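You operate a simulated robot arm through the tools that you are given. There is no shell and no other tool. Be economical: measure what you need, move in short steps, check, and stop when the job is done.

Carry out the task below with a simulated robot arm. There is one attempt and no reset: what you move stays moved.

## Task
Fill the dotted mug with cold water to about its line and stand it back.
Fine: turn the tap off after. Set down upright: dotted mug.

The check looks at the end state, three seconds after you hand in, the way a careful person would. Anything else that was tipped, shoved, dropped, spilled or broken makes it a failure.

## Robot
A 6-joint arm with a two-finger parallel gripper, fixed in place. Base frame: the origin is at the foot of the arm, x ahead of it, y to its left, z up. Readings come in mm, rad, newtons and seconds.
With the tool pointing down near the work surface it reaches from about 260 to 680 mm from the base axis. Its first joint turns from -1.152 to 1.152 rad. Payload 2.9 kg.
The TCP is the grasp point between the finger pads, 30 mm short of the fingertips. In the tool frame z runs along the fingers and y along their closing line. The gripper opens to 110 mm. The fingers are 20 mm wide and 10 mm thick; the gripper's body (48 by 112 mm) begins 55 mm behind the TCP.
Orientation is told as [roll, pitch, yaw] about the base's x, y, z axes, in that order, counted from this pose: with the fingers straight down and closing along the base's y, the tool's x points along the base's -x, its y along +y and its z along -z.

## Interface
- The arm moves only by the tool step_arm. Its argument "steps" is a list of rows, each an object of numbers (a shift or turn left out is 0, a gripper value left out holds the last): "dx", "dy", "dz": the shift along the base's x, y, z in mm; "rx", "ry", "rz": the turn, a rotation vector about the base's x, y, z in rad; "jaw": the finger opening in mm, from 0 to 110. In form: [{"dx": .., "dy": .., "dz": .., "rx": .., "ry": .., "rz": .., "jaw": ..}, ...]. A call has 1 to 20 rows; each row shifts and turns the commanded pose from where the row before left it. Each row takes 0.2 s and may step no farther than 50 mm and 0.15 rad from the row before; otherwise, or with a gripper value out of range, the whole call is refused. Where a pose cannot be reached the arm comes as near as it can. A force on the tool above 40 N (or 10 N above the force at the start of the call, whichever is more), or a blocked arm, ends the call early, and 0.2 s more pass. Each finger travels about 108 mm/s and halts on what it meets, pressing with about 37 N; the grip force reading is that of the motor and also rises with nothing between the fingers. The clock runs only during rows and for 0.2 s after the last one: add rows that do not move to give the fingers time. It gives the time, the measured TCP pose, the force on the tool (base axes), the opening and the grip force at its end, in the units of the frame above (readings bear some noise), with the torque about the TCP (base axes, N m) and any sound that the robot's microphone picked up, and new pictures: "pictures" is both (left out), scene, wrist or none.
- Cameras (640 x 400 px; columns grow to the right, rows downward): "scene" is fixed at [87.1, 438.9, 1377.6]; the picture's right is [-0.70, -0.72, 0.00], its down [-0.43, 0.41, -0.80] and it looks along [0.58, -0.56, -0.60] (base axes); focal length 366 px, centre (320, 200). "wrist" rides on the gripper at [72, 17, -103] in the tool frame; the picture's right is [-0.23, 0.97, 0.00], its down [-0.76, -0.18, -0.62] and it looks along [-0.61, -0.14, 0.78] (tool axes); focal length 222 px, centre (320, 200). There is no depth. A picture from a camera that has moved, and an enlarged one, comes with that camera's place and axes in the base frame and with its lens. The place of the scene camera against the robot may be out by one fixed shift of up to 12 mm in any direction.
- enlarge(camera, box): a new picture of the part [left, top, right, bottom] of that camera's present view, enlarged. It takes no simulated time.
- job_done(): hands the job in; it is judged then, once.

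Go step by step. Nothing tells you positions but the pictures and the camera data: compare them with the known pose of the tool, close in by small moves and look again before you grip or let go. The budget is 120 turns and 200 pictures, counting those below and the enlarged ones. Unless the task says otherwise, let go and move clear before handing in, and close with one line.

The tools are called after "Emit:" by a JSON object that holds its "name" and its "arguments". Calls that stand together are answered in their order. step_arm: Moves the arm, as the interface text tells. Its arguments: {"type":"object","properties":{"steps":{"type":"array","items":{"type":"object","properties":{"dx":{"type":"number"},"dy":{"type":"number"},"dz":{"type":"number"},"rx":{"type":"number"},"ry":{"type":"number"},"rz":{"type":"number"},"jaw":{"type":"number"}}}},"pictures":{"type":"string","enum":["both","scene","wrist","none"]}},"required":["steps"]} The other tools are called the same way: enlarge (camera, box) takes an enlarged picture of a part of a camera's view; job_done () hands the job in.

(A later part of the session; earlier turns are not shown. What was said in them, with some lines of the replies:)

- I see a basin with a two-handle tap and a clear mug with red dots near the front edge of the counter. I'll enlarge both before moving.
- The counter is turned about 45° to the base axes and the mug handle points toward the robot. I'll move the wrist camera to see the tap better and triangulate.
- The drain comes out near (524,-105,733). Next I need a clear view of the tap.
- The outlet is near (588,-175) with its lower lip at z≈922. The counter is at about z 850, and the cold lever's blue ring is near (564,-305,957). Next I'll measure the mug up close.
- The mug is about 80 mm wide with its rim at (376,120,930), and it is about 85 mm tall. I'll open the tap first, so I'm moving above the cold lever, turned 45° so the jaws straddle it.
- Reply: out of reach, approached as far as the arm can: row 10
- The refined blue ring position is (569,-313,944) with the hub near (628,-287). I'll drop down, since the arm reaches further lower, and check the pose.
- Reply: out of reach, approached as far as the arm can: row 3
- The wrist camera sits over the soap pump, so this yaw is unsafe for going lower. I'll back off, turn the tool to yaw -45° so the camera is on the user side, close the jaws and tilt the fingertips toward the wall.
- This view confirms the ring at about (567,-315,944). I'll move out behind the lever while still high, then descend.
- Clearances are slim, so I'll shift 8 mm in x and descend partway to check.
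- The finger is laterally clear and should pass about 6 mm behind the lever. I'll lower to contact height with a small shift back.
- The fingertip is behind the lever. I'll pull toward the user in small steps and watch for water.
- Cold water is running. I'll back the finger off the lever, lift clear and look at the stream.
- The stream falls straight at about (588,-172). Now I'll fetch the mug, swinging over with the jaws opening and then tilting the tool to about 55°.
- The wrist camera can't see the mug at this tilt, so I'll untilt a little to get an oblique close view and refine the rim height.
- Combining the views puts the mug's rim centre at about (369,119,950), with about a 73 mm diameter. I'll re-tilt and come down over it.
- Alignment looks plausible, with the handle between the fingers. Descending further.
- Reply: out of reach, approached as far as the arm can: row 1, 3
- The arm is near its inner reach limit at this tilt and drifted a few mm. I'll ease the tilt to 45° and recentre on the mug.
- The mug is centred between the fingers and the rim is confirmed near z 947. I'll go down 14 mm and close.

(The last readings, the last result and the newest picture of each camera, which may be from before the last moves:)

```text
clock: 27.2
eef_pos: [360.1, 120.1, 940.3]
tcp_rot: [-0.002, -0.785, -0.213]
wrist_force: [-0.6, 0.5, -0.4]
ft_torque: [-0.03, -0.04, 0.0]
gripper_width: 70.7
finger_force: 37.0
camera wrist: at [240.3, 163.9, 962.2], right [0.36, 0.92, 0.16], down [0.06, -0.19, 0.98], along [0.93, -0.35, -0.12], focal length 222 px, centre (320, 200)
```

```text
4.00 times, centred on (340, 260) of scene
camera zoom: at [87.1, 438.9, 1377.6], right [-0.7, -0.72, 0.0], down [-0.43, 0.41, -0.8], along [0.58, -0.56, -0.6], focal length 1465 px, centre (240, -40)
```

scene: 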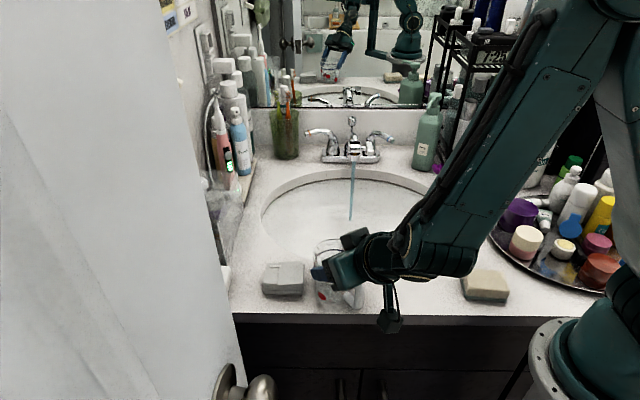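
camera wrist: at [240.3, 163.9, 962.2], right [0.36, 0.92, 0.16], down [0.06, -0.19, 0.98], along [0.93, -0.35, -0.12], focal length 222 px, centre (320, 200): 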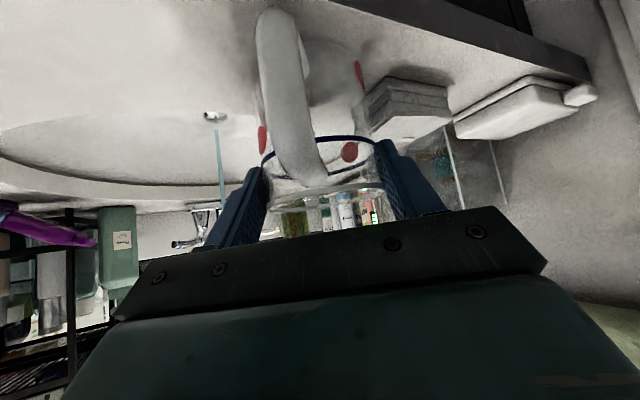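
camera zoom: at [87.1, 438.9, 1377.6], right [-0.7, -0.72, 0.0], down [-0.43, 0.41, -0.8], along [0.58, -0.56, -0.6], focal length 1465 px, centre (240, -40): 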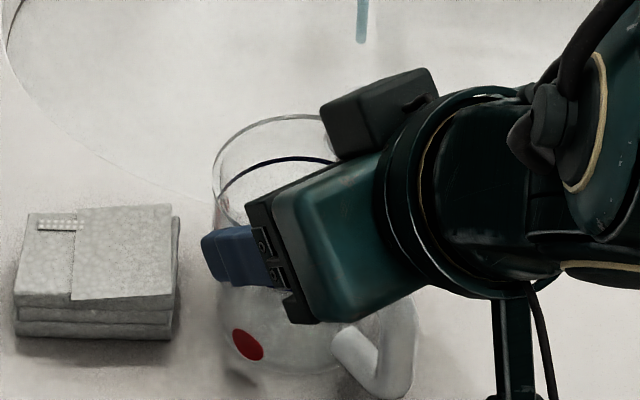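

Gripped at 70.7 mm width. Lifting straight up to check the hold.

Emit:
{"name": "step_arm", "arguments": {"steps": [{"dz": 10, "jaw": 55}, {"dz": 15}, {"dz": 15}, {"dz": 20}, {"dz": 15}, {}], "pictures": "both"}}

```text
clock: 28.6
eef_pos: [360.4, 121.2, 1016.0]
tcp_rot: [-0.001, -0.786, -0.212]
wrist_force: [-0.2, 0.1, -0.7]
ft_torque: [0.01, 0.01, 0.0]
gripper_width: 70.7
finger_force: 36.8
camera wrist: at [240.7, 164.4, 1037.2], right [0.36, 0.92, 0.16], down [0.06, -0.19, 0.98], along [0.93, -0.35, -0.12], focal length 222 px, centre (320, 200)
```

scene: 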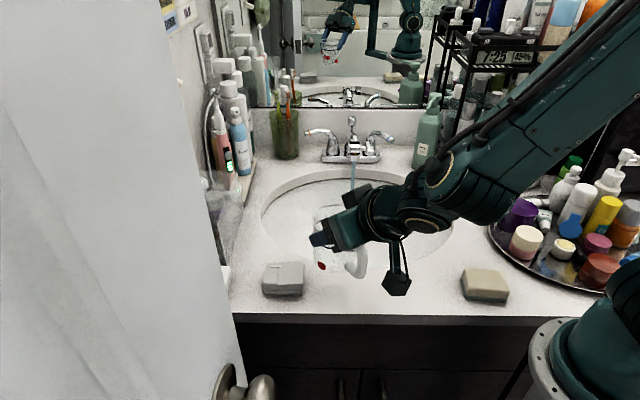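
wrist: 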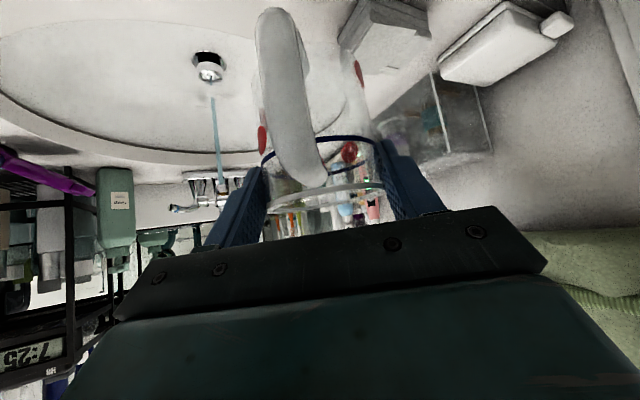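

The mug is held firmly and upright. I'll carry it over the basin in front of the stream, turning to yaw -45°.

Emit:
{"name": "step_arm", "arguments": {"steps": [{"dx": 22, "dy": -33, "rz": -0.0953}, {"dx": 22, "dy": -33, "rz": -0.0953}, {"dx": 22, "dy": -33, "rz": -0.0953}, {"dx": 22, "dy": -33, "rz": -0.0953}, {"dx": 22, "dy": -33, "rz": -0.0953}, {"dx": 20, "dy": -31, "rz": -0.0953}, {"dz": -25}, {"dz": -25}, {}], "pictures": "both"}}

```text
clock: 30.6
eef_pos: [488.3, -74.9, 965.9]
tcp_rot: [-0.002, -0.785, -0.783]
wrist_force: [-0.8, -0.7, -1.6]
ft_torque: [0.02, -0.03, -0.01]
gripper_width: 70.9
finger_force: 36.4
camera wrist: at [411.4, 25.9, 987.6], right [0.8, 0.58, 0.16], down [-0.06, -0.19, 0.98], along [0.59, -0.79, -0.12], focal length 222 px, centre (320, 200)
```

scene: 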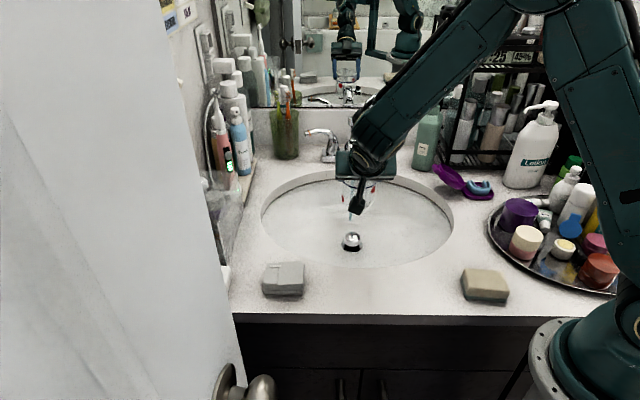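
wrist: 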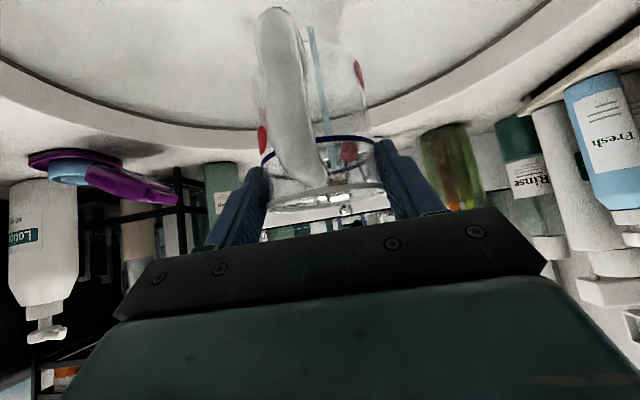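

The stream is visible behind the mug. I'll enlarge the wrist view to align it laterally.

Emit:
{"name": "enlarge", "arguments": {"camera": "wrist", "box": [230, 10, 430, 230]}}

Emit:
{"name": "enlarge", "arguments": {"camera": "scene", "box": [280, 40, 440, 240]}}

```text
1.82 times, centred on (330, 120) of wrist
camera zoom: at [411.4, 25.9, 987.6], right [0.8, 0.58, 0.16], down [-0.06, -0.19, 0.98], along [0.59, -0.79, -0.12], focal length 404 px, centre (302, 346)
```

zoom: 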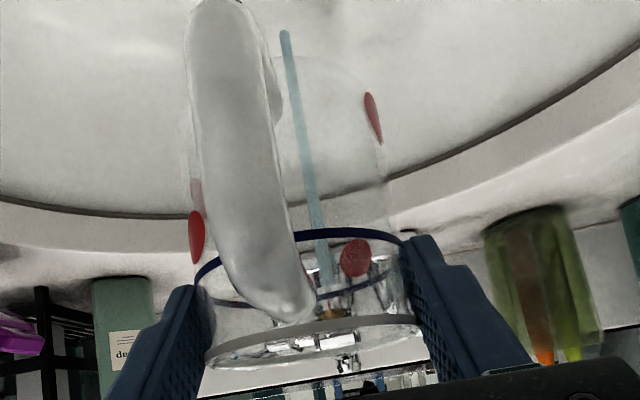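

```text
2.00 times, centred on (360, 140) of scene
camera zoom: at [87.2, 438.9, 1377.6], right [-0.7, -0.72, 0.0], down [-0.43, 0.41, -0.8], along [0.58, -0.56, -0.6], focal length 732 px, centre (240, 320)
```

zoom: 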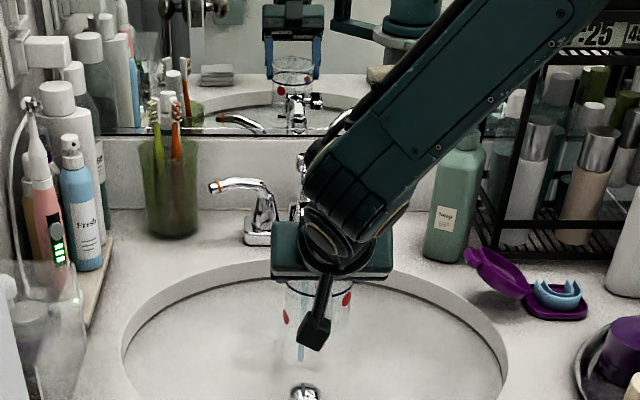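

The outlet computes to (588,-171, z≈926), well aligned laterally. I'll lower the mug below outlet height and advance to just short of the stream.

Emit:
{"name": "step_arm", "arguments": {"steps": [{"dx": 2, "dy": 2, "dz": -20}, {"dz": -20}, {"dz": -21}, {"dx": 18, "dy": -18}, {"dx": 18, "dy": -18}, {"dx": 16, "dy": -16}, {}], "pictures": "both"}}

Emit:
{"name": "enlarge", "arguments": {"camera": "wrist", "box": [230, 10, 430, 230]}}

Emit:
{"name": "enlarge", "arguments": {"camera": "scene", "box": [280, 40, 440, 240]}}

```text
clock: 32.2
eef_pos: [544.1, -124.9, 906.5]
tcp_rot: [-0.002, -0.786, -0.785]
wrist_force: [-0.9, 0.1, -1.0]
ft_torque: [0.01, 0.02, 0.02]
gripper_width: 71.1
finger_force: 37.1
camera wrist: at [467.1, -24.2, 927.4], right [0.8, 0.58, 0.16], down [-0.06, -0.19, 0.98], along [0.6, -0.79, -0.12], focal length 222 px, centre (320, 200)
```

scene: 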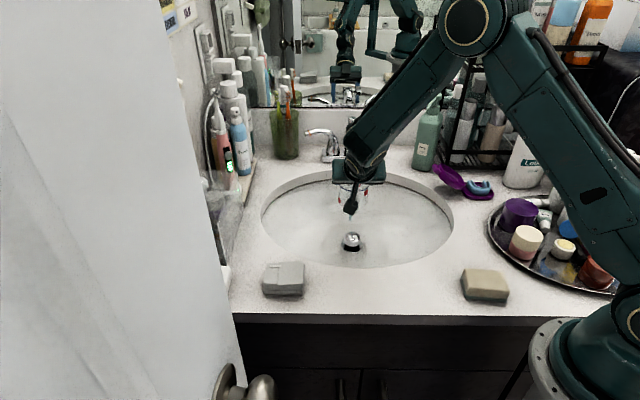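
wrist: 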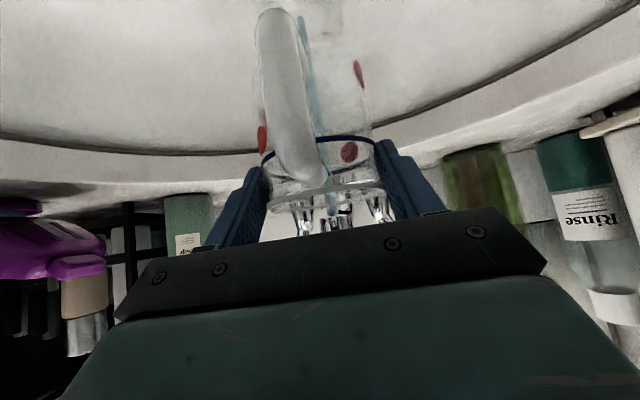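

```text
1.82 times, centred on (330, 120) of wrist
camera zoom: at [467.1, -24.2, 927.4], right [0.8, 0.58, 0.16], down [-0.06, -0.19, 0.98], along [0.6, -0.79, -0.12], focal length 404 px, centre (302, 346)
```

zoom: 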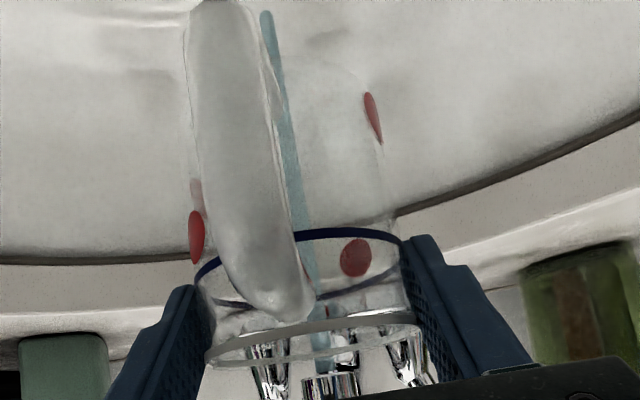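

```text
2.00 times, centred on (360, 140) of scene
camera zoom: at [87.2, 438.9, 1377.6], right [-0.7, -0.72, 0.0], down [-0.43, 0.41, -0.8], along [0.58, -0.56, -0.6], focal length 732 px, centre (240, 320)
```

zoom: 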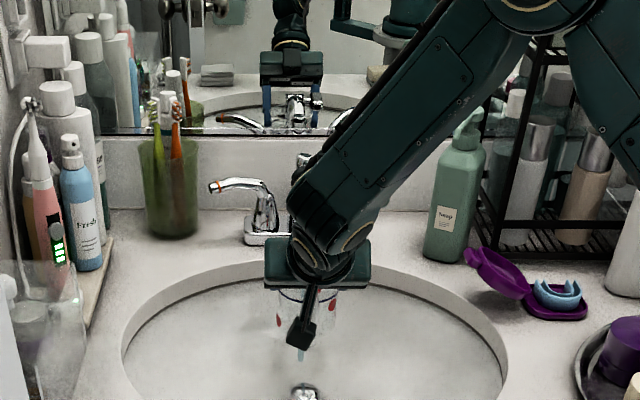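

There's about 5 mm of clearance under the outlet. I'll lower 8 mm more and slide under the stream, checking the level often.

Emit:
{"name": "step_arm", "arguments": {"steps": [{"dz": -8}, {"dx": 8, "dy": -8}, {"dx": 8, "dy": -8}, {"dx": 7, "dy": -7}], "pictures": "none"}}

Emit:
{"name": "enlarge", "arguments": {"camera": "wrist", "box": [230, 10, 430, 230]}}

```text
clock: 33.2
eef_pos: [566.2, -148.8, 897.1]
tcp_rot: [-0.002, -0.786, -0.784]
wrist_force: [-0.3, 0.8, -1.4]
ft_torque: [0.04, 0.01, -0.01]
gripper_width: 70.7
finger_force: 36.3
```

```text
1.82 times, centred on (330, 120) of wrist
camera zoom: at [488.6, -48.4, 918.8], right [0.8, 0.58, 0.16], down [-0.06, -0.19, 0.98], along [0.59, -0.79, -0.12], focal length 404 px, centre (302, 346)
```

zoom: 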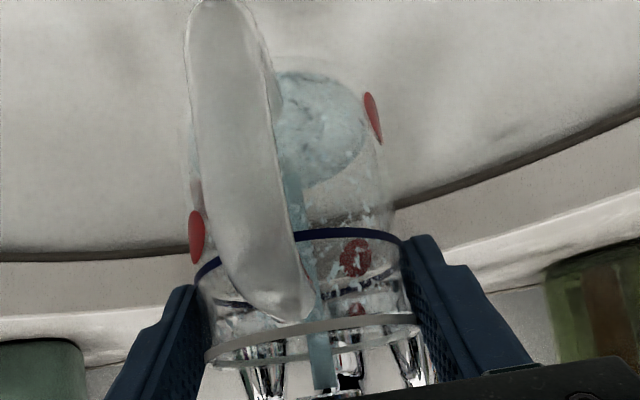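

Water is entering the mug. I'll hold and watch the level.

Emit:
{"name": "step_arm", "arguments": {"steps": [{}], "pictures": "none"}}

Emit:
{"name": "enlarge", "arguments": {"camera": "wrist", "box": [230, 10, 430, 230]}}

```text
clock: 33.6
eef_pos: [565.9, -149.1, 896.5]
tcp_rot: [-0.002, -0.786, -0.785]
wrist_force: [0.4, -0.3, -1.3]
ft_torque: [0.02, -0.01, 0.02]
gripper_width: 70.8
finger_force: 36.8
```

```text
1.82 times, centred on (330, 120) of wrist
camera zoom: at [488.5, -48.3, 918.8], right [0.8, 0.58, 0.16], down [-0.06, -0.19, 0.98], along [0.59, -0.79, -0.12], focal length 404 px, centre (302, 346)
```

zoom: 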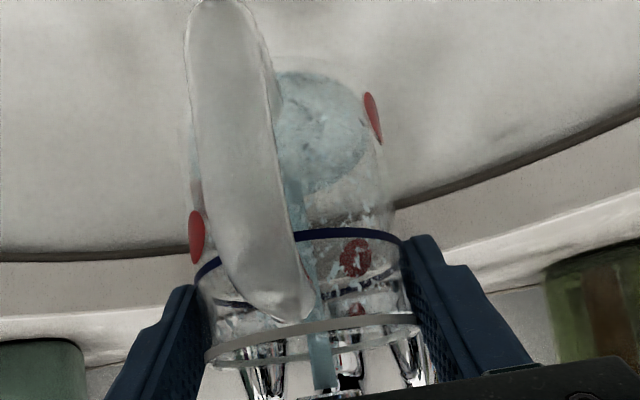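

Emit:
{"name": "step_arm", "arguments": {"steps": [{}, {}, {}, {}], "pictures": "none"}}

Emit:
{"name": "enlarge", "arguments": {"camera": "wrist", "box": [230, 10, 430, 230]}}

```text
clock: 34.6
eef_pos: [565.8, -148.7, 897.3]
tcp_rot: [0.0, -0.785, -0.784]
wrist_force: [0.2, -0.9, -2.3]
ft_torque: [0.03, -0.02, -0.02]
gripper_width: 70.8
finger_force: 36.8
```

```text
1.82 times, centred on (330, 120) of wrist
camera zoom: at [488.4, -48.3, 918.9], right [0.8, 0.58, 0.16], down [-0.06, -0.19, 0.98], along [0.59, -0.79, -0.12], focal length 404 px, centre (302, 346)
```

zoom: 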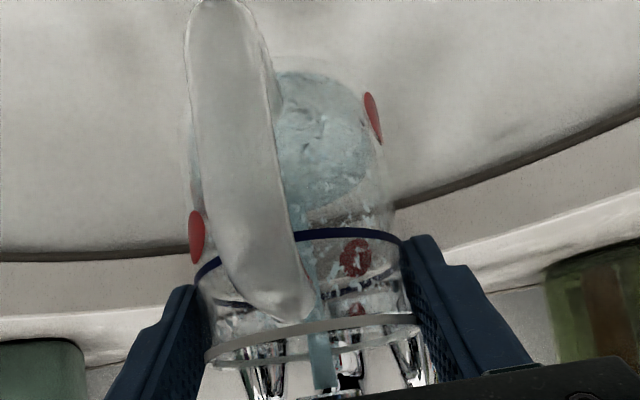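

Emit:
{"name": "step_arm", "arguments": {"steps": [{}, {}, {}, {}, {}, {}, {}, {}, {}], "pictures": "none"}}

Emit:
{"name": "enlarge", "arguments": {"camera": "wrist", "box": [230, 10, 430, 230]}}

```text
clock: 36.6
eef_pos: [565.8, -149.5, 897.5]
tcp_rot: [-0.004, -0.784, -0.784]
wrist_force: [-0.3, 0.6, -1.1]
ft_torque: [0.01, 0.03, 0.0]
gripper_width: 71.0
finger_force: 37.4
```

```text
1.82 times, centred on (330, 120) of wrist
camera zoom: at [488.4, -48.2, 918.8], right [0.8, 0.58, 0.16], down [-0.06, -0.19, 0.98], along [0.59, -0.79, -0.12], focal length 404 px, centre (302, 346)
```

zoom: 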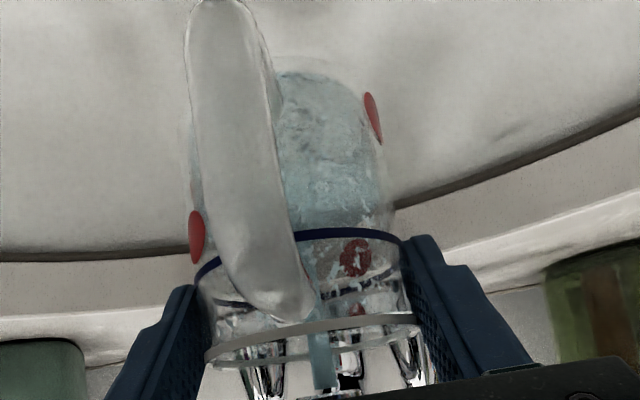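

Emit:
{"name": "step_arm", "arguments": {"steps": [{}, {}, {}, {}, {}, {}, {}, {}, {}, {}, {}, {}, {}], "pictures": "none"}}

Emit:
{"name": "enlarge", "arguments": {"camera": "wrist", "box": [230, 10, 430, 230]}}

```text
clock: 39.4
eef_pos: [565.3, -148.0, 897.0]
tcp_rot: [-0.001, -0.785, -0.784]
wrist_force: [-0.1, -0.1, -2.9]
ft_torque: [0.03, 0.0, 0.01]
gripper_width: 70.8
finger_force: 37.2
```

```text
1.82 times, centred on (330, 120) of wrist
camera zoom: at [488.4, -48.2, 918.8], right [0.8, 0.58, 0.16], down [-0.06, -0.19, 0.98], along [0.59, -0.79, -0.12], focal length 404 px, centre (302, 346)
```

zoom: 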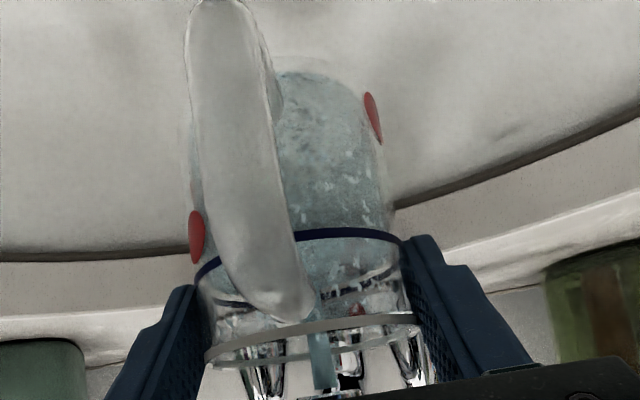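

The level is getting close to the line, so I'll take a sharper look.

Emit:
{"name": "enlarge", "arguments": {"camera": "wrist", "box": [300, 110, 380, 190]}}

```text
5.00 times, centred on (340, 150) of wrist
camera zoom: at [488.4, -48.2, 918.8], right [0.8, 0.58, 0.16], down [-0.06, -0.19, 0.98], along [0.59, -0.79, -0.12], focal length 1111 px, centre (220, 450)
```

zoom: 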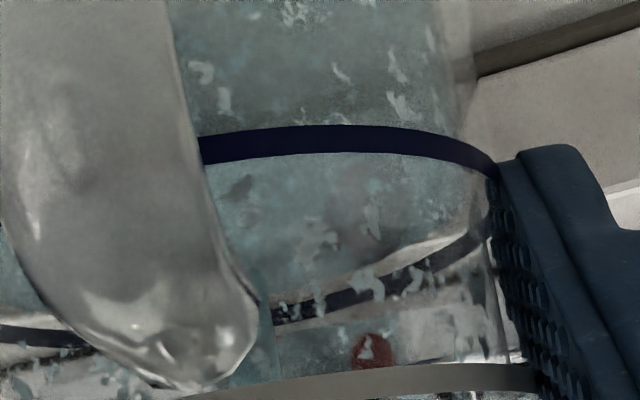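

The level is about 3 mm under the line. One more short pause, then I'll slide back out of the stream.

Emit:
{"name": "step_arm", "arguments": {"steps": [{}, {"dx": -8, "dy": 8}, {"dx": -10, "dy": 10}, {"dx": -10, "dy": 10}, {"dx": -10, "dy": 10}, {"dx": -8, "dy": 8}, {}, {}], "pictures": "both"}}

Emit:
{"name": "enlarge", "arguments": {"camera": "wrist", "box": [240, 70, 400, 230]}}

```text
clock: 41.2
eef_pos: [520.0, -102.3, 895.6]
tcp_rot: [-0.002, -0.786, -0.783]
wrist_force: [0.3, 0.7, -2.7]
ft_torque: [0.0, 0.0, -0.02]
gripper_width: 71.0
finger_force: 36.8
camera wrist: at [443.2, -1.4, 918.2], right [0.8, 0.58, 0.16], down [-0.06, -0.19, 0.98], along [0.59, -0.79, -0.12], focal length 222 px, centre (320, 200)
```

scene: 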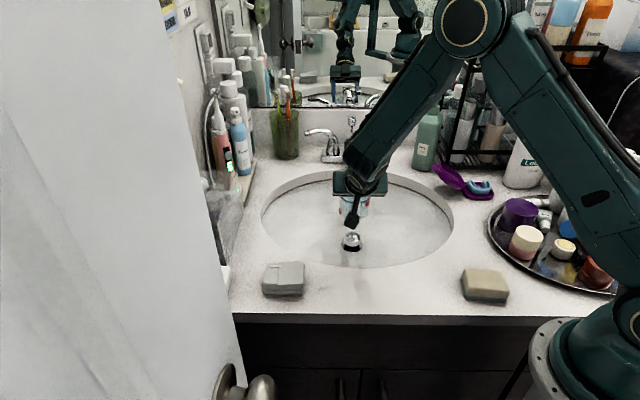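
wrist: 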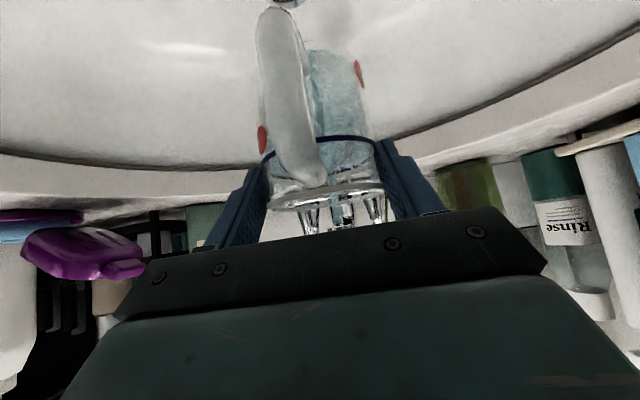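

```text
2.50 times, centred on (320, 150) of wrist
camera zoom: at [443.2, -1.4, 918.2], right [0.8, 0.58, 0.16], down [-0.06, -0.19, 0.98], along [0.59, -0.79, -0.12], focal length 555 px, centre (320, 325)
```

zoom: 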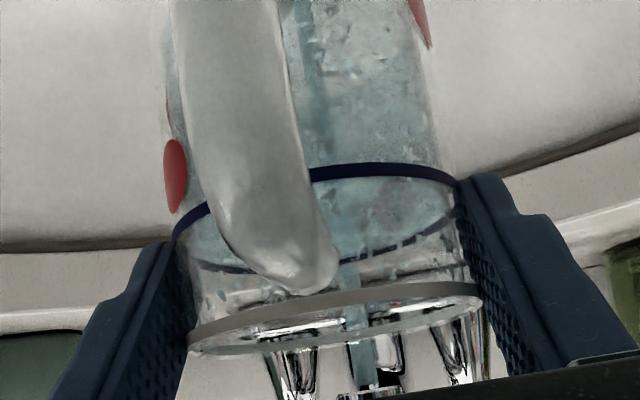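

The level sits right at the line. I'll raise it gently, smoothly retrace toward the original spot and rotate back.

Emit:
{"name": "step_arm", "arguments": {"steps": [{"dx": -8, "dy": 8, "dz": 5}, {"dx": -8, "dy": 8, "dz": 12}, {"dx": -8, "dy": 8, "dz": 18}, {"dx": -8, "dy": 8, "dz": 20}, {"dz": 20}, {"dz": 20}, {"dz": 15}, {"dz": 8}, {}], "pictures": "none"}}

Emit:
{"name": "step_arm", "arguments": {"steps": [{"dx": -4, "dy": 6, "rz": 0.03}, {"dx": -8, "dy": 12, "rz": 0.04}, {"dx": -11, "dy": 16, "rz": 0.045}, {"dx": -11, "dy": 16, "rz": 0.05}, {"dx": -11, "dy": 16, "rz": 0.05}, {"dx": -11, "dy": 16, "rz": 0.05}, {"dx": -11, "dy": 16, "rz": 0.05}, {"dx": -11, "dy": 16, "rz": 0.05}, {"dx": -11, "dy": 16, "rz": 0.05}, {"dx": -11, "dy": 16, "rz": 0.05}, {"dx": -10, "dy": 16, "rz": 0.05}, {"dx": -8, "dy": 12, "rz": 0.037}, {"dx": -5, "dy": 9, "rz": 0.02}, {"dx": -2, "dy": 4}, {}], "pictures": "both"}}

```text
clock: 43.2
eef_pos: [487.6, -69.6, 1014.6]
tcp_rot: [-0.002, -0.784, -0.783]
wrist_force: [0.0, 0.6, -2.7]
ft_torque: [0.0, 0.0, 0.02]
gripper_width: 71.0
finger_force: 36.7
```

```text
clock: 46.4
eef_pos: [362.3, 117.4, 1014.8]
tcp_rot: [-0.004, -0.785, -0.214]
wrist_force: [-0.1, -0.3, -3.2]
ft_torque: [0.02, 0.04, 0.0]
gripper_width: 70.6
finger_force: 36.4
camera wrist: at [243.8, 160.1, 1036.2], right [0.36, 0.92, 0.16], down [0.06, -0.19, 0.98], along [0.93, -0.35, -0.12], focal length 222 px, centre (320, 200)
```

scene: 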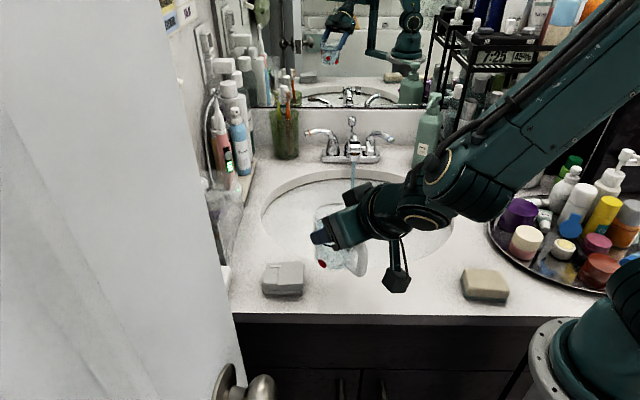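
wrist: 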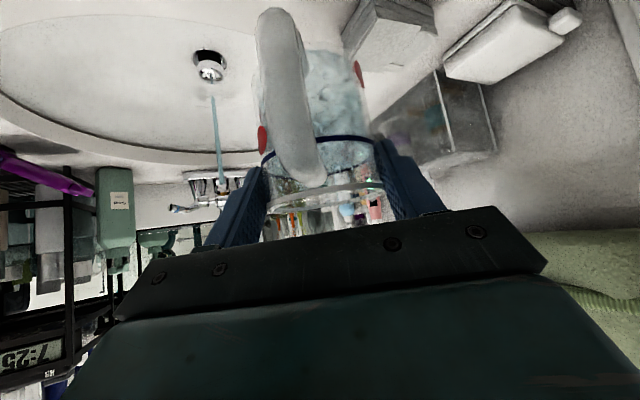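

Before setting it down, I'll check the level against the line.

Emit:
{"name": "enlarge", "arguments": {"camera": "wrist", "box": [240, 70, 400, 230]}}

Emit:
{"name": "enlarge", "arguments": {"camera": "scene", "box": [290, 190, 390, 290]}}

```text
2.50 times, centred on (320, 150) of wrist
camera zoom: at [243.8, 160.1, 1036.2], right [0.36, 0.92, 0.16], down [0.06, -0.19, 0.98], along [0.93, -0.35, -0.12], focal length 555 px, centre (320, 325)
```

zoom: 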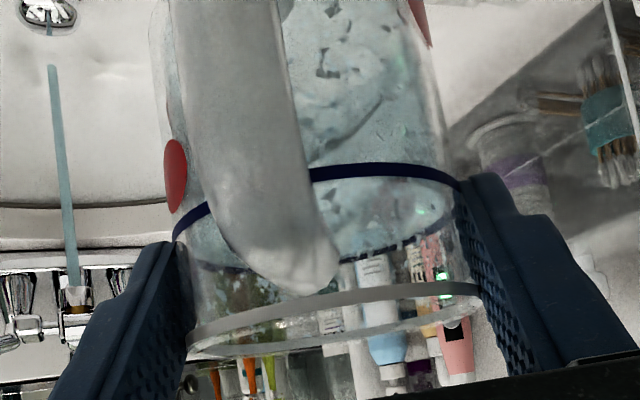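

```text
4.00 times, centred on (340, 240) of scene
camera zoom: at [87.2, 438.9, 1377.6], right [-0.7, -0.72, 0.0], down [-0.43, 0.41, -0.8], along [0.58, -0.56, -0.6], focal length 1465 px, centre (240, 40)
```

zoom: 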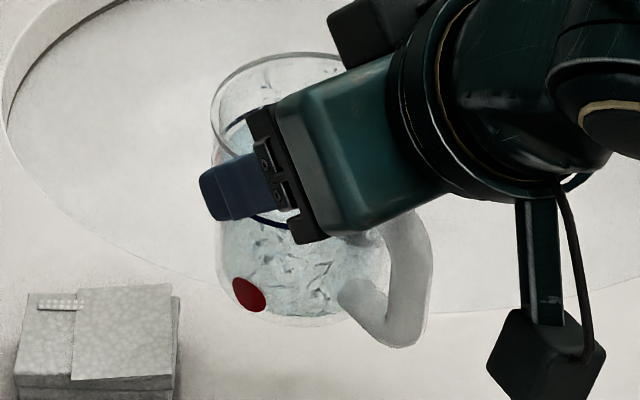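

The level is at the line. Lowering to the original spot, slowly near contact.

Emit:
{"name": "step_arm", "arguments": {"steps": [{"dx": -1, "dy": 1, "dz": -8}, {"dx": -1, "dy": 1.5, "dz": -14}, {"dz": -15}, {"dz": -14}, {"dz": -10}, {"dz": -6}, {"dz": -3}, {"dz": -2}, {}], "pictures": "none"}}

```text
clock: 48.4
eef_pos: [360.5, 118.5, 943.3]
tcp_rot: [-0.001, -0.786, -0.211]
wrist_force: [0.1, 0.3, -2.5]
ft_torque: [0.02, 0.05, 0.02]
gripper_width: 71.0
finger_force: 37.1
```

Emit:
{"name": "step_arm", "arguments": {"steps": [{"dz": -1}, {"dz": -1}, {"dz": -0.7}, {}], "pictures": "scene"}}

Emit:
{"name": "enlarge", "arguments": {"camera": "scene", "box": [260, 210, 420, 310]}}

```text
clock: 49.4
eef_pos: [360.4, 118.6, 940.4]
tcp_rot: [0.002, -0.787, -0.213]
wrist_force: [-6.6, -0.4, 16.2]
ft_torque: [0.21, 0.69, 0.06]
gripper_width: 70.7
finger_force: 36.9
```

scene: 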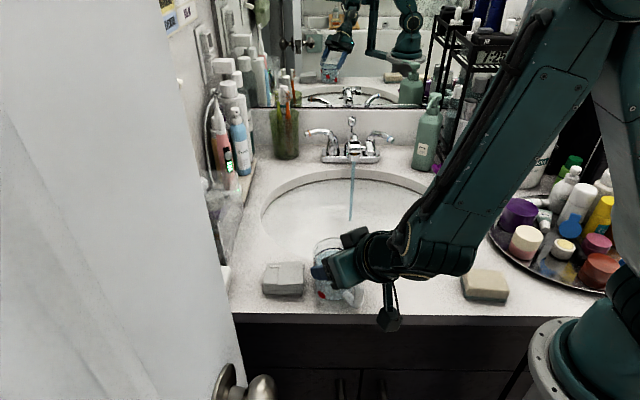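

```text
4.00 times, centred on (340, 260) of scene
camera zoom: at [86.8, 438.9, 1377.7], right [-0.7, -0.72, 0.0], down [-0.43, 0.41, -0.8], along [0.58, -0.56, -0.6], focal length 1465 px, centre (240, -40)
```

zoom: 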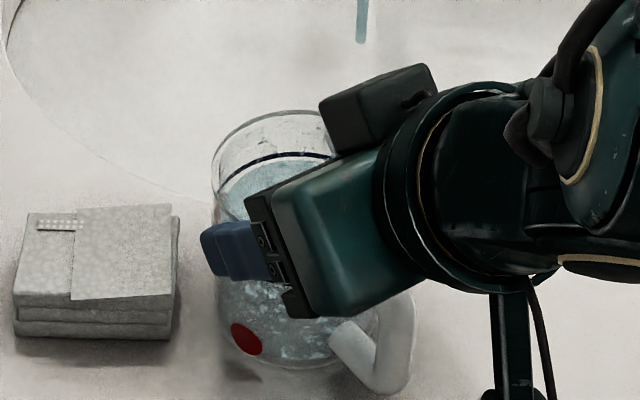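

It's on the counter with about 16 N of push, so I'll ease up slightly, open gradually and lift straight off.

Emit:
{"name": "step_arm", "arguments": {"steps": [{"dz": 0.6}, {"jaw": 73}, {"jaw": 80}, {"jaw": 95}, {"jaw": 108}, {}], "pictures": "both"}}

```text
clock: 50.8
eef_pos: [360.7, 119.0, 939.9]
tcp_rot: [-0.002, -0.785, -0.213]
wrist_force: [0.2, -0.6, -0.2]
ft_torque: [-0.02, 0.04, -0.01]
gripper_width: 107.9
finger_force: 0.0
camera wrist: at [242.4, 162.3, 962.2], right [0.36, 0.92, 0.16], down [0.06, -0.19, 0.98], along [0.93, -0.35, -0.12], focal length 222 px, centre (320, 200)
```

scene: 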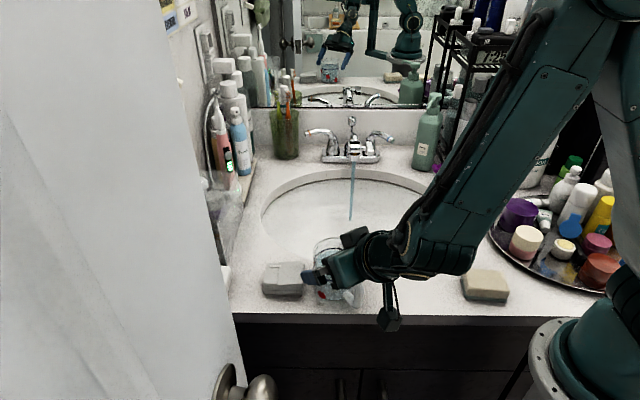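
wrist: 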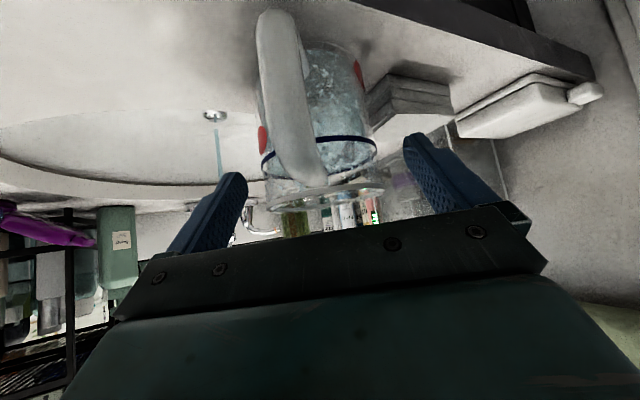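

The mug is released and upright. I'll lift off and go back toward the cold lever with the same poker posture.

Emit:
{"name": "step_arm", "arguments": {"steps": [{"dz": 15}, {"dz": 30}, {"dz": 40}, {"dz": 40}, {"dz": 25}, {"rx": 0.0247, "ry": 0.1133}, {"rx": 0.0247, "ry": 0.1133}, {"rx": 0.0247, "ry": 0.1133}, {"dx": 20, "dy": -40, "rz": -0.0715, "jaw": 0}, {"dx": 20, "dy": -40, "rz": -0.0715}, {"dx": 20, "dy": -40, "rz": -0.0715}, {"dx": 20, "dy": -40, "rz": -0.0715}, {"dx": 20, "dy": -40, "rz": -0.0715}, {"dx": 20, "dy": -40, "rz": -0.0715}, {"dx": 20, "dy": -40, "rz": -0.0715}, {"dx": 15, "dy": -40, "rz": -0.0715}, {"dx": 10, "dy": -30}, {"dx": 10, "dy": -20}, {}], "pictures": "both"}}

Emit:
{"name": "enlarge", "arguments": {"camera": "scene", "box": [250, 220, 410, 320]}}

Emit:
{"name": "enlarge", "arguments": {"camera": "wrist", "box": [200, 0, 440, 150]}}

```text
clock: 54.8
eef_pos: [536.7, -252.9, 1090.1]
tcp_rot: [0.002, -0.437, -0.786]
wrist_force: [-1.0, 1.2, -0.5]
ft_torque: [0.02, 0.01, 0.01]
gripper_width: 0.0
finger_force: 36.8
camera wrist: at [470.5, -163.4, 1151.2], right [0.83, 0.54, 0.1], down [0.18, -0.43, 0.89], along [0.52, -0.72, -0.45], focal length 222 px, centre (320, 200)
```

scene: 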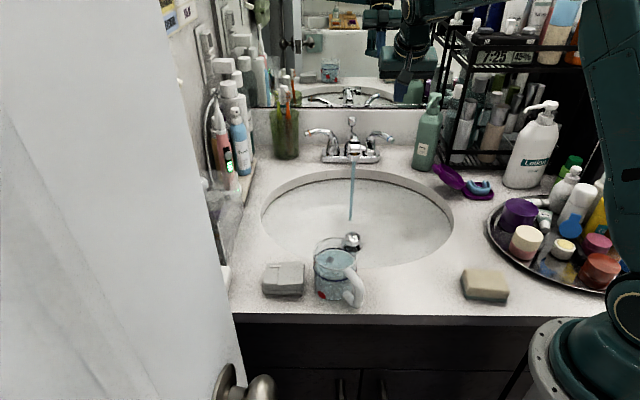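
wrist: 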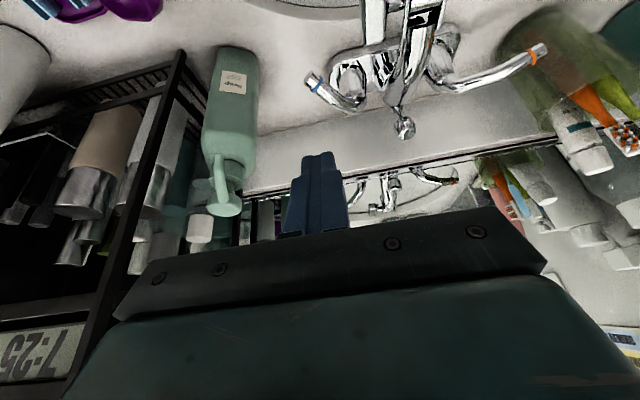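

```text
4.00 times, centred on (330, 270) of scene
camera zoom: at [87.1, 438.9, 1377.6], right [-0.7, -0.72, 0.0], down [-0.43, 0.41, -0.8], along [0.58, -0.56, -0.6], focal length 1465 px, centre (280, -80)
```

zoom: 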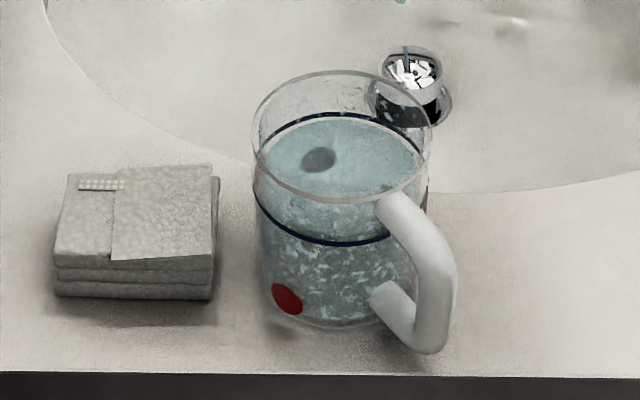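

```text
2.67 times, centred on (320, 75) of wrist
camera zoom: at [470.5, -163.4, 1151.2], right [0.83, 0.54, 0.1], down [0.18, -0.43, 0.89], along [0.52, -0.72, -0.45], focal length 592 px, centre (320, 533)
```

zoom: 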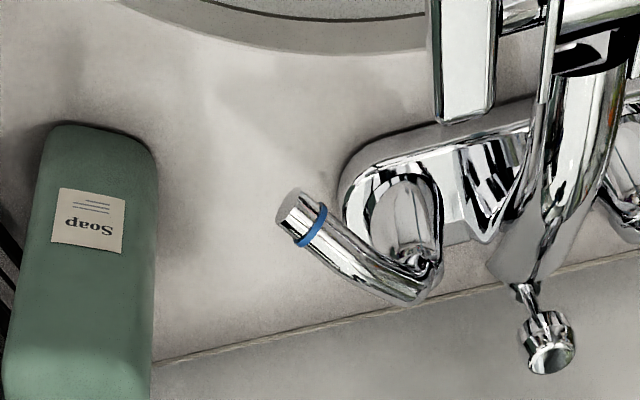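

The mug stands in place with water at its line. The lever now points to about (564,-277), and I'll bring the poker down on its user side.

Emit:
{"name": "step_arm", "arguments": {"steps": [{"dx": 14, "dy": 4, "dz": -25}, {"dx": 14, "dy": 4, "dz": -30}, {"dz": -25}, {}], "pictures": "none"}}

Emit:
{"name": "enlarge", "arguments": {"camera": "wrist", "box": [180, 0, 460, 175]}}

Emit:
{"name": "enlarge", "arguments": {"camera": "scene", "box": [300, 80, 460, 180]}}

```text
clock: 55.8
eef_pos: [563.5, -244.4, 1009.8]
tcp_rot: [0.0, -0.439, -0.786]
wrist_force: [0.2, -0.3, 0.8]
ft_torque: [0.01, 0.03, 0.01]
gripper_width: 0.0
finger_force: 36.9
```

```text
2.29 times, centred on (320, 88) of wrist
camera zoom: at [497.6, -154.1, 1073.2], right [0.83, 0.54, 0.1], down [0.18, -0.43, 0.89], along [0.52, -0.72, -0.45], focal length 508 px, centre (320, 457)
```

zoom: 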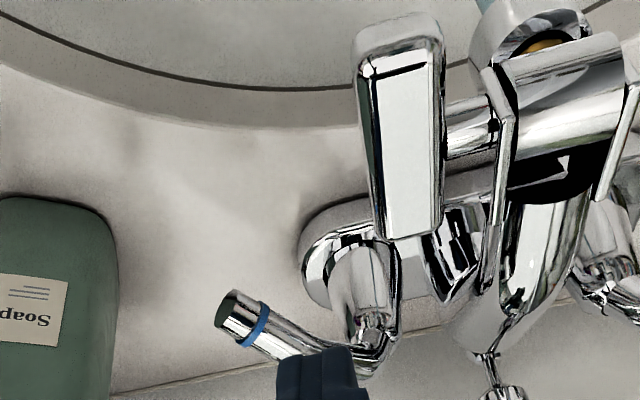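

```text
4.00 times, centred on (380, 130) of scene
camera zoom: at [87.1, 438.9, 1377.6], right [-0.7, -0.72, 0.0], down [-0.43, 0.41, -0.8], along [0.58, -0.56, -0.6], focal length 1465 px, centre (80, 480)
```

zoom: 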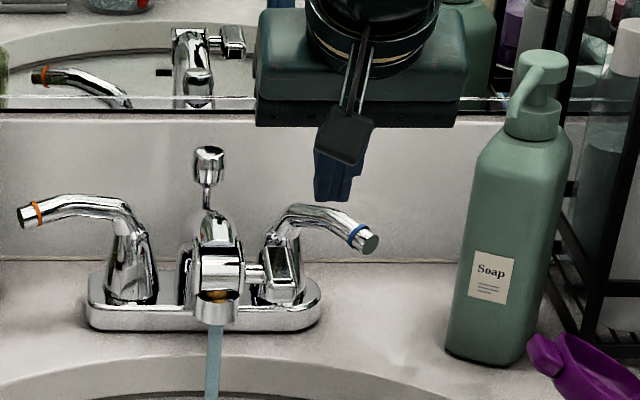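

Emit:
{"name": "step_arm", "arguments": {"steps": [{"dx": -4, "dy": 4}, {"dz": -15}, {"dz": -15}, {"dz": -12}, {}], "pictures": "wrist"}}

Emit:
{"name": "enlarge", "arguments": {"camera": "wrist", "box": [180, 20, 460, 195]}}

Emit:
{"name": "enlarge", "arguments": {"camera": "scene", "box": [300, 80, 460, 180]}}

```text
clock: 57.0
eef_pos: [559.5, -239.9, 969.2]
tcp_rot: [0.001, -0.438, -0.783]
wrist_force: [-0.5, -0.3, 0.1]
ft_torque: [-0.02, -0.01, 0.01]
gripper_width: 0.0
finger_force: 37.2
camera wrist: at [493.5, -149.5, 1031.2], right [0.83, 0.54, 0.1], down [0.18, -0.43, 0.89], along [0.52, -0.72, -0.45], focal length 222 px, centre (320, 200)
```

wrist: 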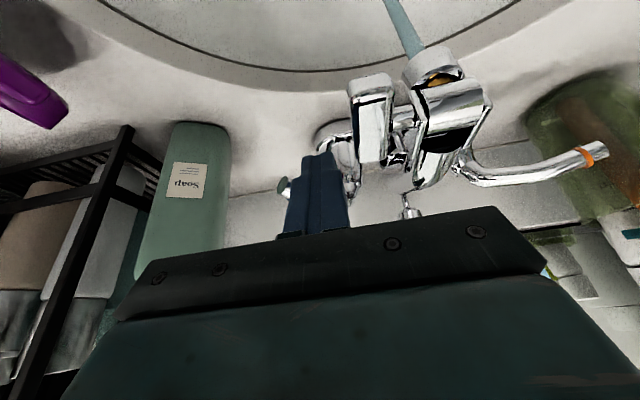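

```text
2.29 times, centred on (320, 108) of wrist
camera zoom: at [493.5, -149.5, 1031.2], right [0.83, 0.54, 0.1], down [0.18, -0.43, 0.89], along [0.52, -0.72, -0.45], focal length 508 px, centre (320, 411)
```

zoom: 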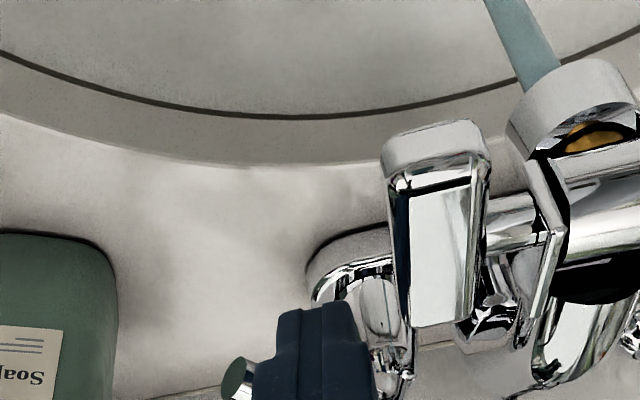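

```text
4.00 times, centred on (380, 130) of scene
camera zoom: at [87.1, 438.9, 1377.6], right [-0.7, -0.72, 0.0], down [-0.43, 0.41, -0.8], along [0.58, -0.56, -0.6], focal length 1465 px, centre (80, 480)
```

zoom: 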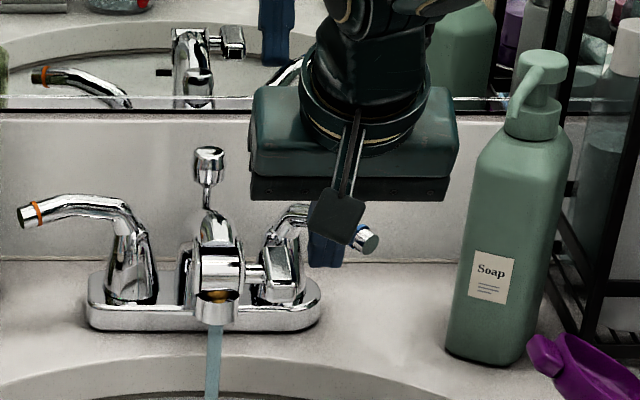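

The finger is on the user side of the lever, clear of the side block. I'll lower slightly and push toward the wall.

Emit:
{"name": "step_arm", "arguments": {"steps": [{"dz": -6}, {"dy": -6}, {"dy": -6}, {"dx": 1, "dy": -6}, {"dx": 1, "dy": -5}], "pictures": "wrist"}}

Emit:
{"name": "enlarge", "arguments": {"camera": "scene", "box": [300, 80, 460, 180]}}

```text
clock: 58.2
eef_pos: [562.0, -262.0, 961.6]
tcp_rot: [0.001, -0.437, -0.784]
wrist_force: [-0.8, 1.0, -1.3]
ft_torque: [0.03, 0.03, 0.03]
gripper_width: 0.1
finger_force: 37.0
camera wrist: at [495.4, -172.0, 1024.8], right [0.83, 0.54, 0.1], down [0.18, -0.43, 0.89], along [0.52, -0.72, -0.45], focal length 222 px, centre (320, 200)
```

wrist: 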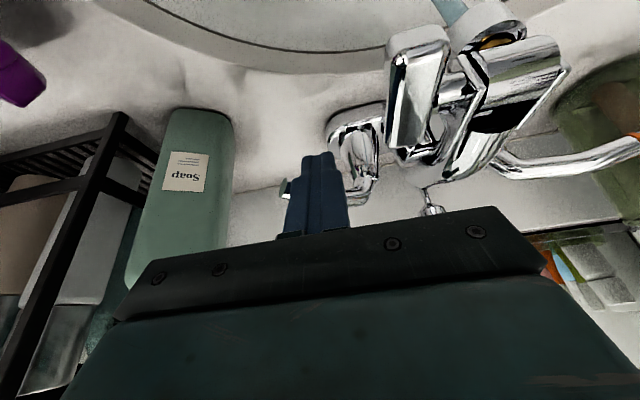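

```text
4.00 times, centred on (380, 130) of scene
camera zoom: at [87.1, 438.9, 1377.6], right [-0.7, -0.72, 0.0], down [-0.43, 0.41, -0.8], along [0.58, -0.56, -0.6], focal length 1465 px, centre (80, 480)
```

zoom: 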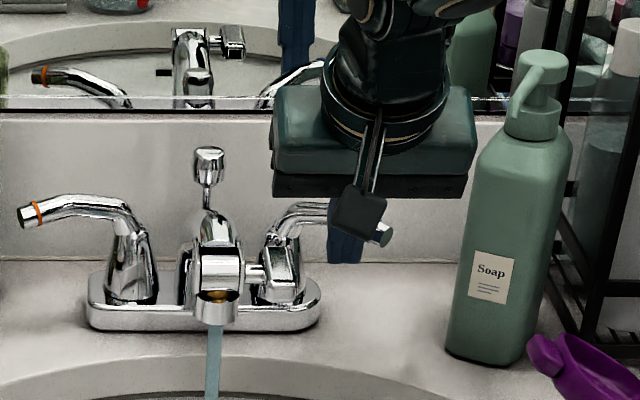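

Emit:
{"name": "step_arm", "arguments": {"steps": [{"dx": 4, "dy": -4}, {"dx": 4, "dy": -4}, {"dx": 3, "dy": -3}, {"dx": 2, "dy": -2}], "pictures": "none"}}

Emit:
{"name": "enlarge", "arguments": {"camera": "scene", "box": [300, 80, 460, 180]}}

```text
clock: 59.2
eef_pos: [574.2, -275.8, 961.3]
tcp_rot: [-0.001, -0.435, -0.786]
wrist_force: [-2.6, 1.2, -2.8]
ft_torque: [0.08, 0.04, -0.02]
gripper_width: 0.1
finger_force: 37.1
```

```text
4.00 times, centred on (380, 130) of scene
camera zoom: at [87.1, 438.9, 1377.6], right [-0.7, -0.72, 0.0], down [-0.43, 0.41, -0.8], along [0.58, -0.56, -0.6], focal length 1465 px, centre (80, 480)
```

zoom: 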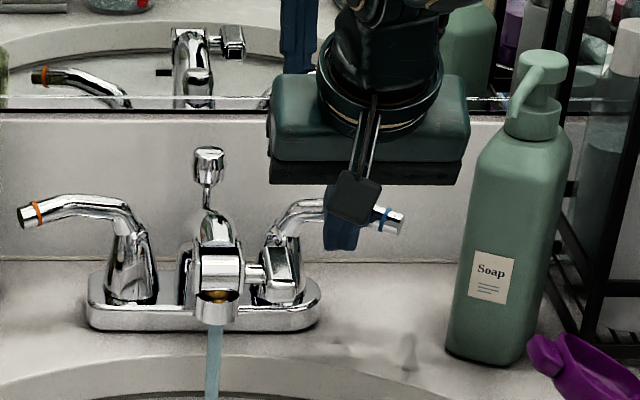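

Emit:
{"name": "step_arm", "arguments": {"steps": [{"dx": 2, "dy": -2}, {"dx": 2, "dy": -2}, {"dx": 1, "dy": -1}], "pictures": "none"}}

Emit:
{"name": "enlarge", "arguments": {"camera": "scene", "box": [300, 80, 460, 180]}}

```text
clock: 60.0
eef_pos: [579.2, -279.3, 961.2]
tcp_rot: [-0.002, -0.434, -0.784]
wrist_force: [-14.2, 13.3, 4.6]
ft_torque: [0.16, 0.23, -0.19]
gripper_width: 0.0
finger_force: 36.9
```

```text
4.00 times, centred on (380, 130) of scene
camera zoom: at [86.7, 439.3, 1377.5], right [-0.7, -0.72, 0.0], down [-0.43, 0.41, -0.8], along [0.58, -0.56, -0.59], focal length 1465 px, centre (80, 480)
```

zoom: 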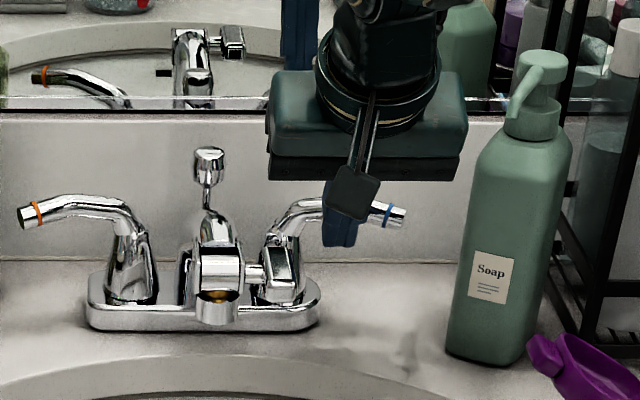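

The water has stopped and the lever is at its closed stop. I'll back off and retreat clear.

Emit:
{"name": "step_arm", "arguments": {"steps": [{"dx": -5, "dy": 5}, {"dx": -6, "dy": 6}, {"dz": 25}, {"dz": 40}, {"dz": 40}, {"dx": -30, "dy": 30, "dz": 20}, {"dx": -30, "dy": 30}, {}], "pictures": "both"}}

Emit:
{"name": "enlarge", "arguments": {"camera": "scene", "box": [280, 100, 440, 200]}}

Emit:
{"name": "enlarge", "arguments": {"camera": "scene", "box": [250, 220, 410, 320]}}

```text
clock: 61.8
eef_pos: [509.2, -209.6, 1086.5]
tcp_rot: [0.0, -0.437, -0.785]
wrist_force: [0.0, -0.2, 0.0]
ft_torque: [0.0, -0.05, -0.03]
gripper_width: 0.0
finger_force: 37.1
camera wrist: at [441.9, -119.1, 1149.4], right [0.83, 0.54, 0.1], down [0.18, -0.43, 0.89], along [0.52, -0.72, -0.45], focal length 222 px, centre (320, 200)
```

scene: 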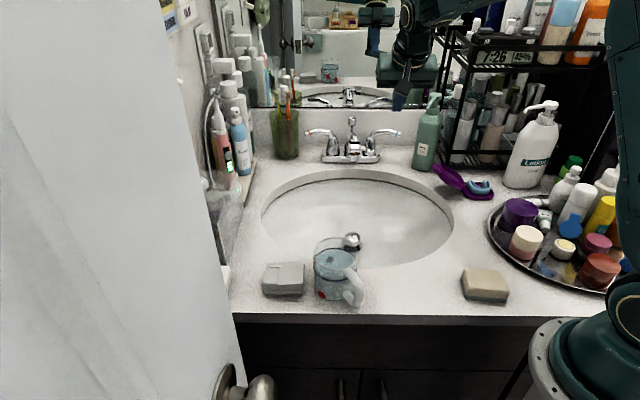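
wrist: 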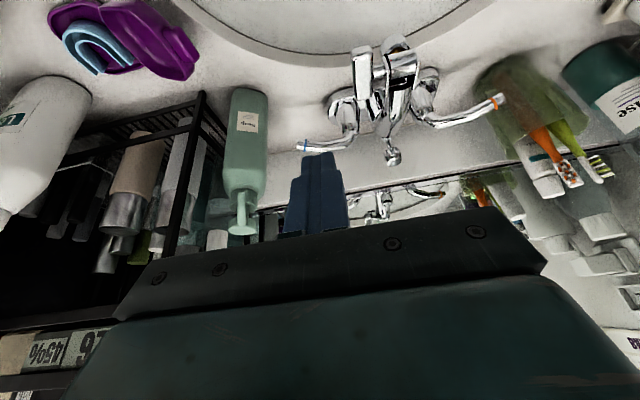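

```text
4.00 times, centred on (360, 150) of scene
camera zoom: at [87.1, 438.9, 1377.6], right [-0.7, -0.72, 0.0], down [-0.43, 0.41, -0.8], along [0.58, -0.56, -0.6], focal length 1465 px, centre (160, 400)
```

zoom: 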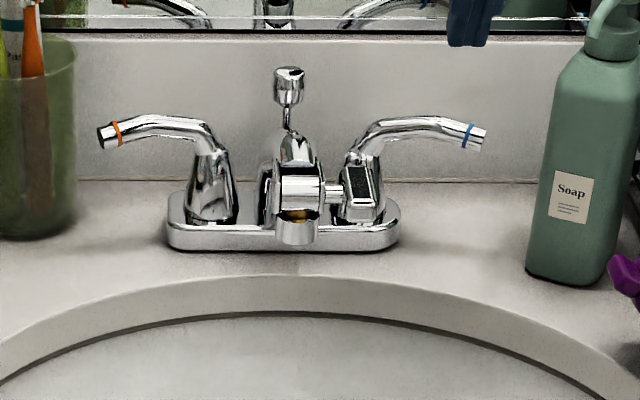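

```text
4.00 times, centred on (330, 270) of scene
camera zoom: at [87.1, 438.9, 1377.6], right [-0.7, -0.72, 0.0], down [-0.43, 0.41, -0.8], along [0.58, -0.56, -0.6], focal length 1465 px, centre (280, -80)
```

zoom: 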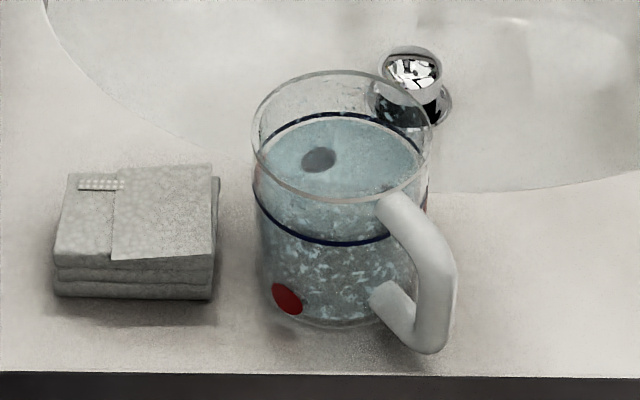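

The tap is off with its lever back in its original position. The mug stands upright in its original spot with water about at the line, nothing else was disturbed, and the arm is clear, so I'm handing in.

Emit:
{"name": "job_done", "arguments": {}}

```text
The job is handed in.
```

The dotted mug is filled with cold water to about its line and stands upright in its original spot, with the tap turned off.
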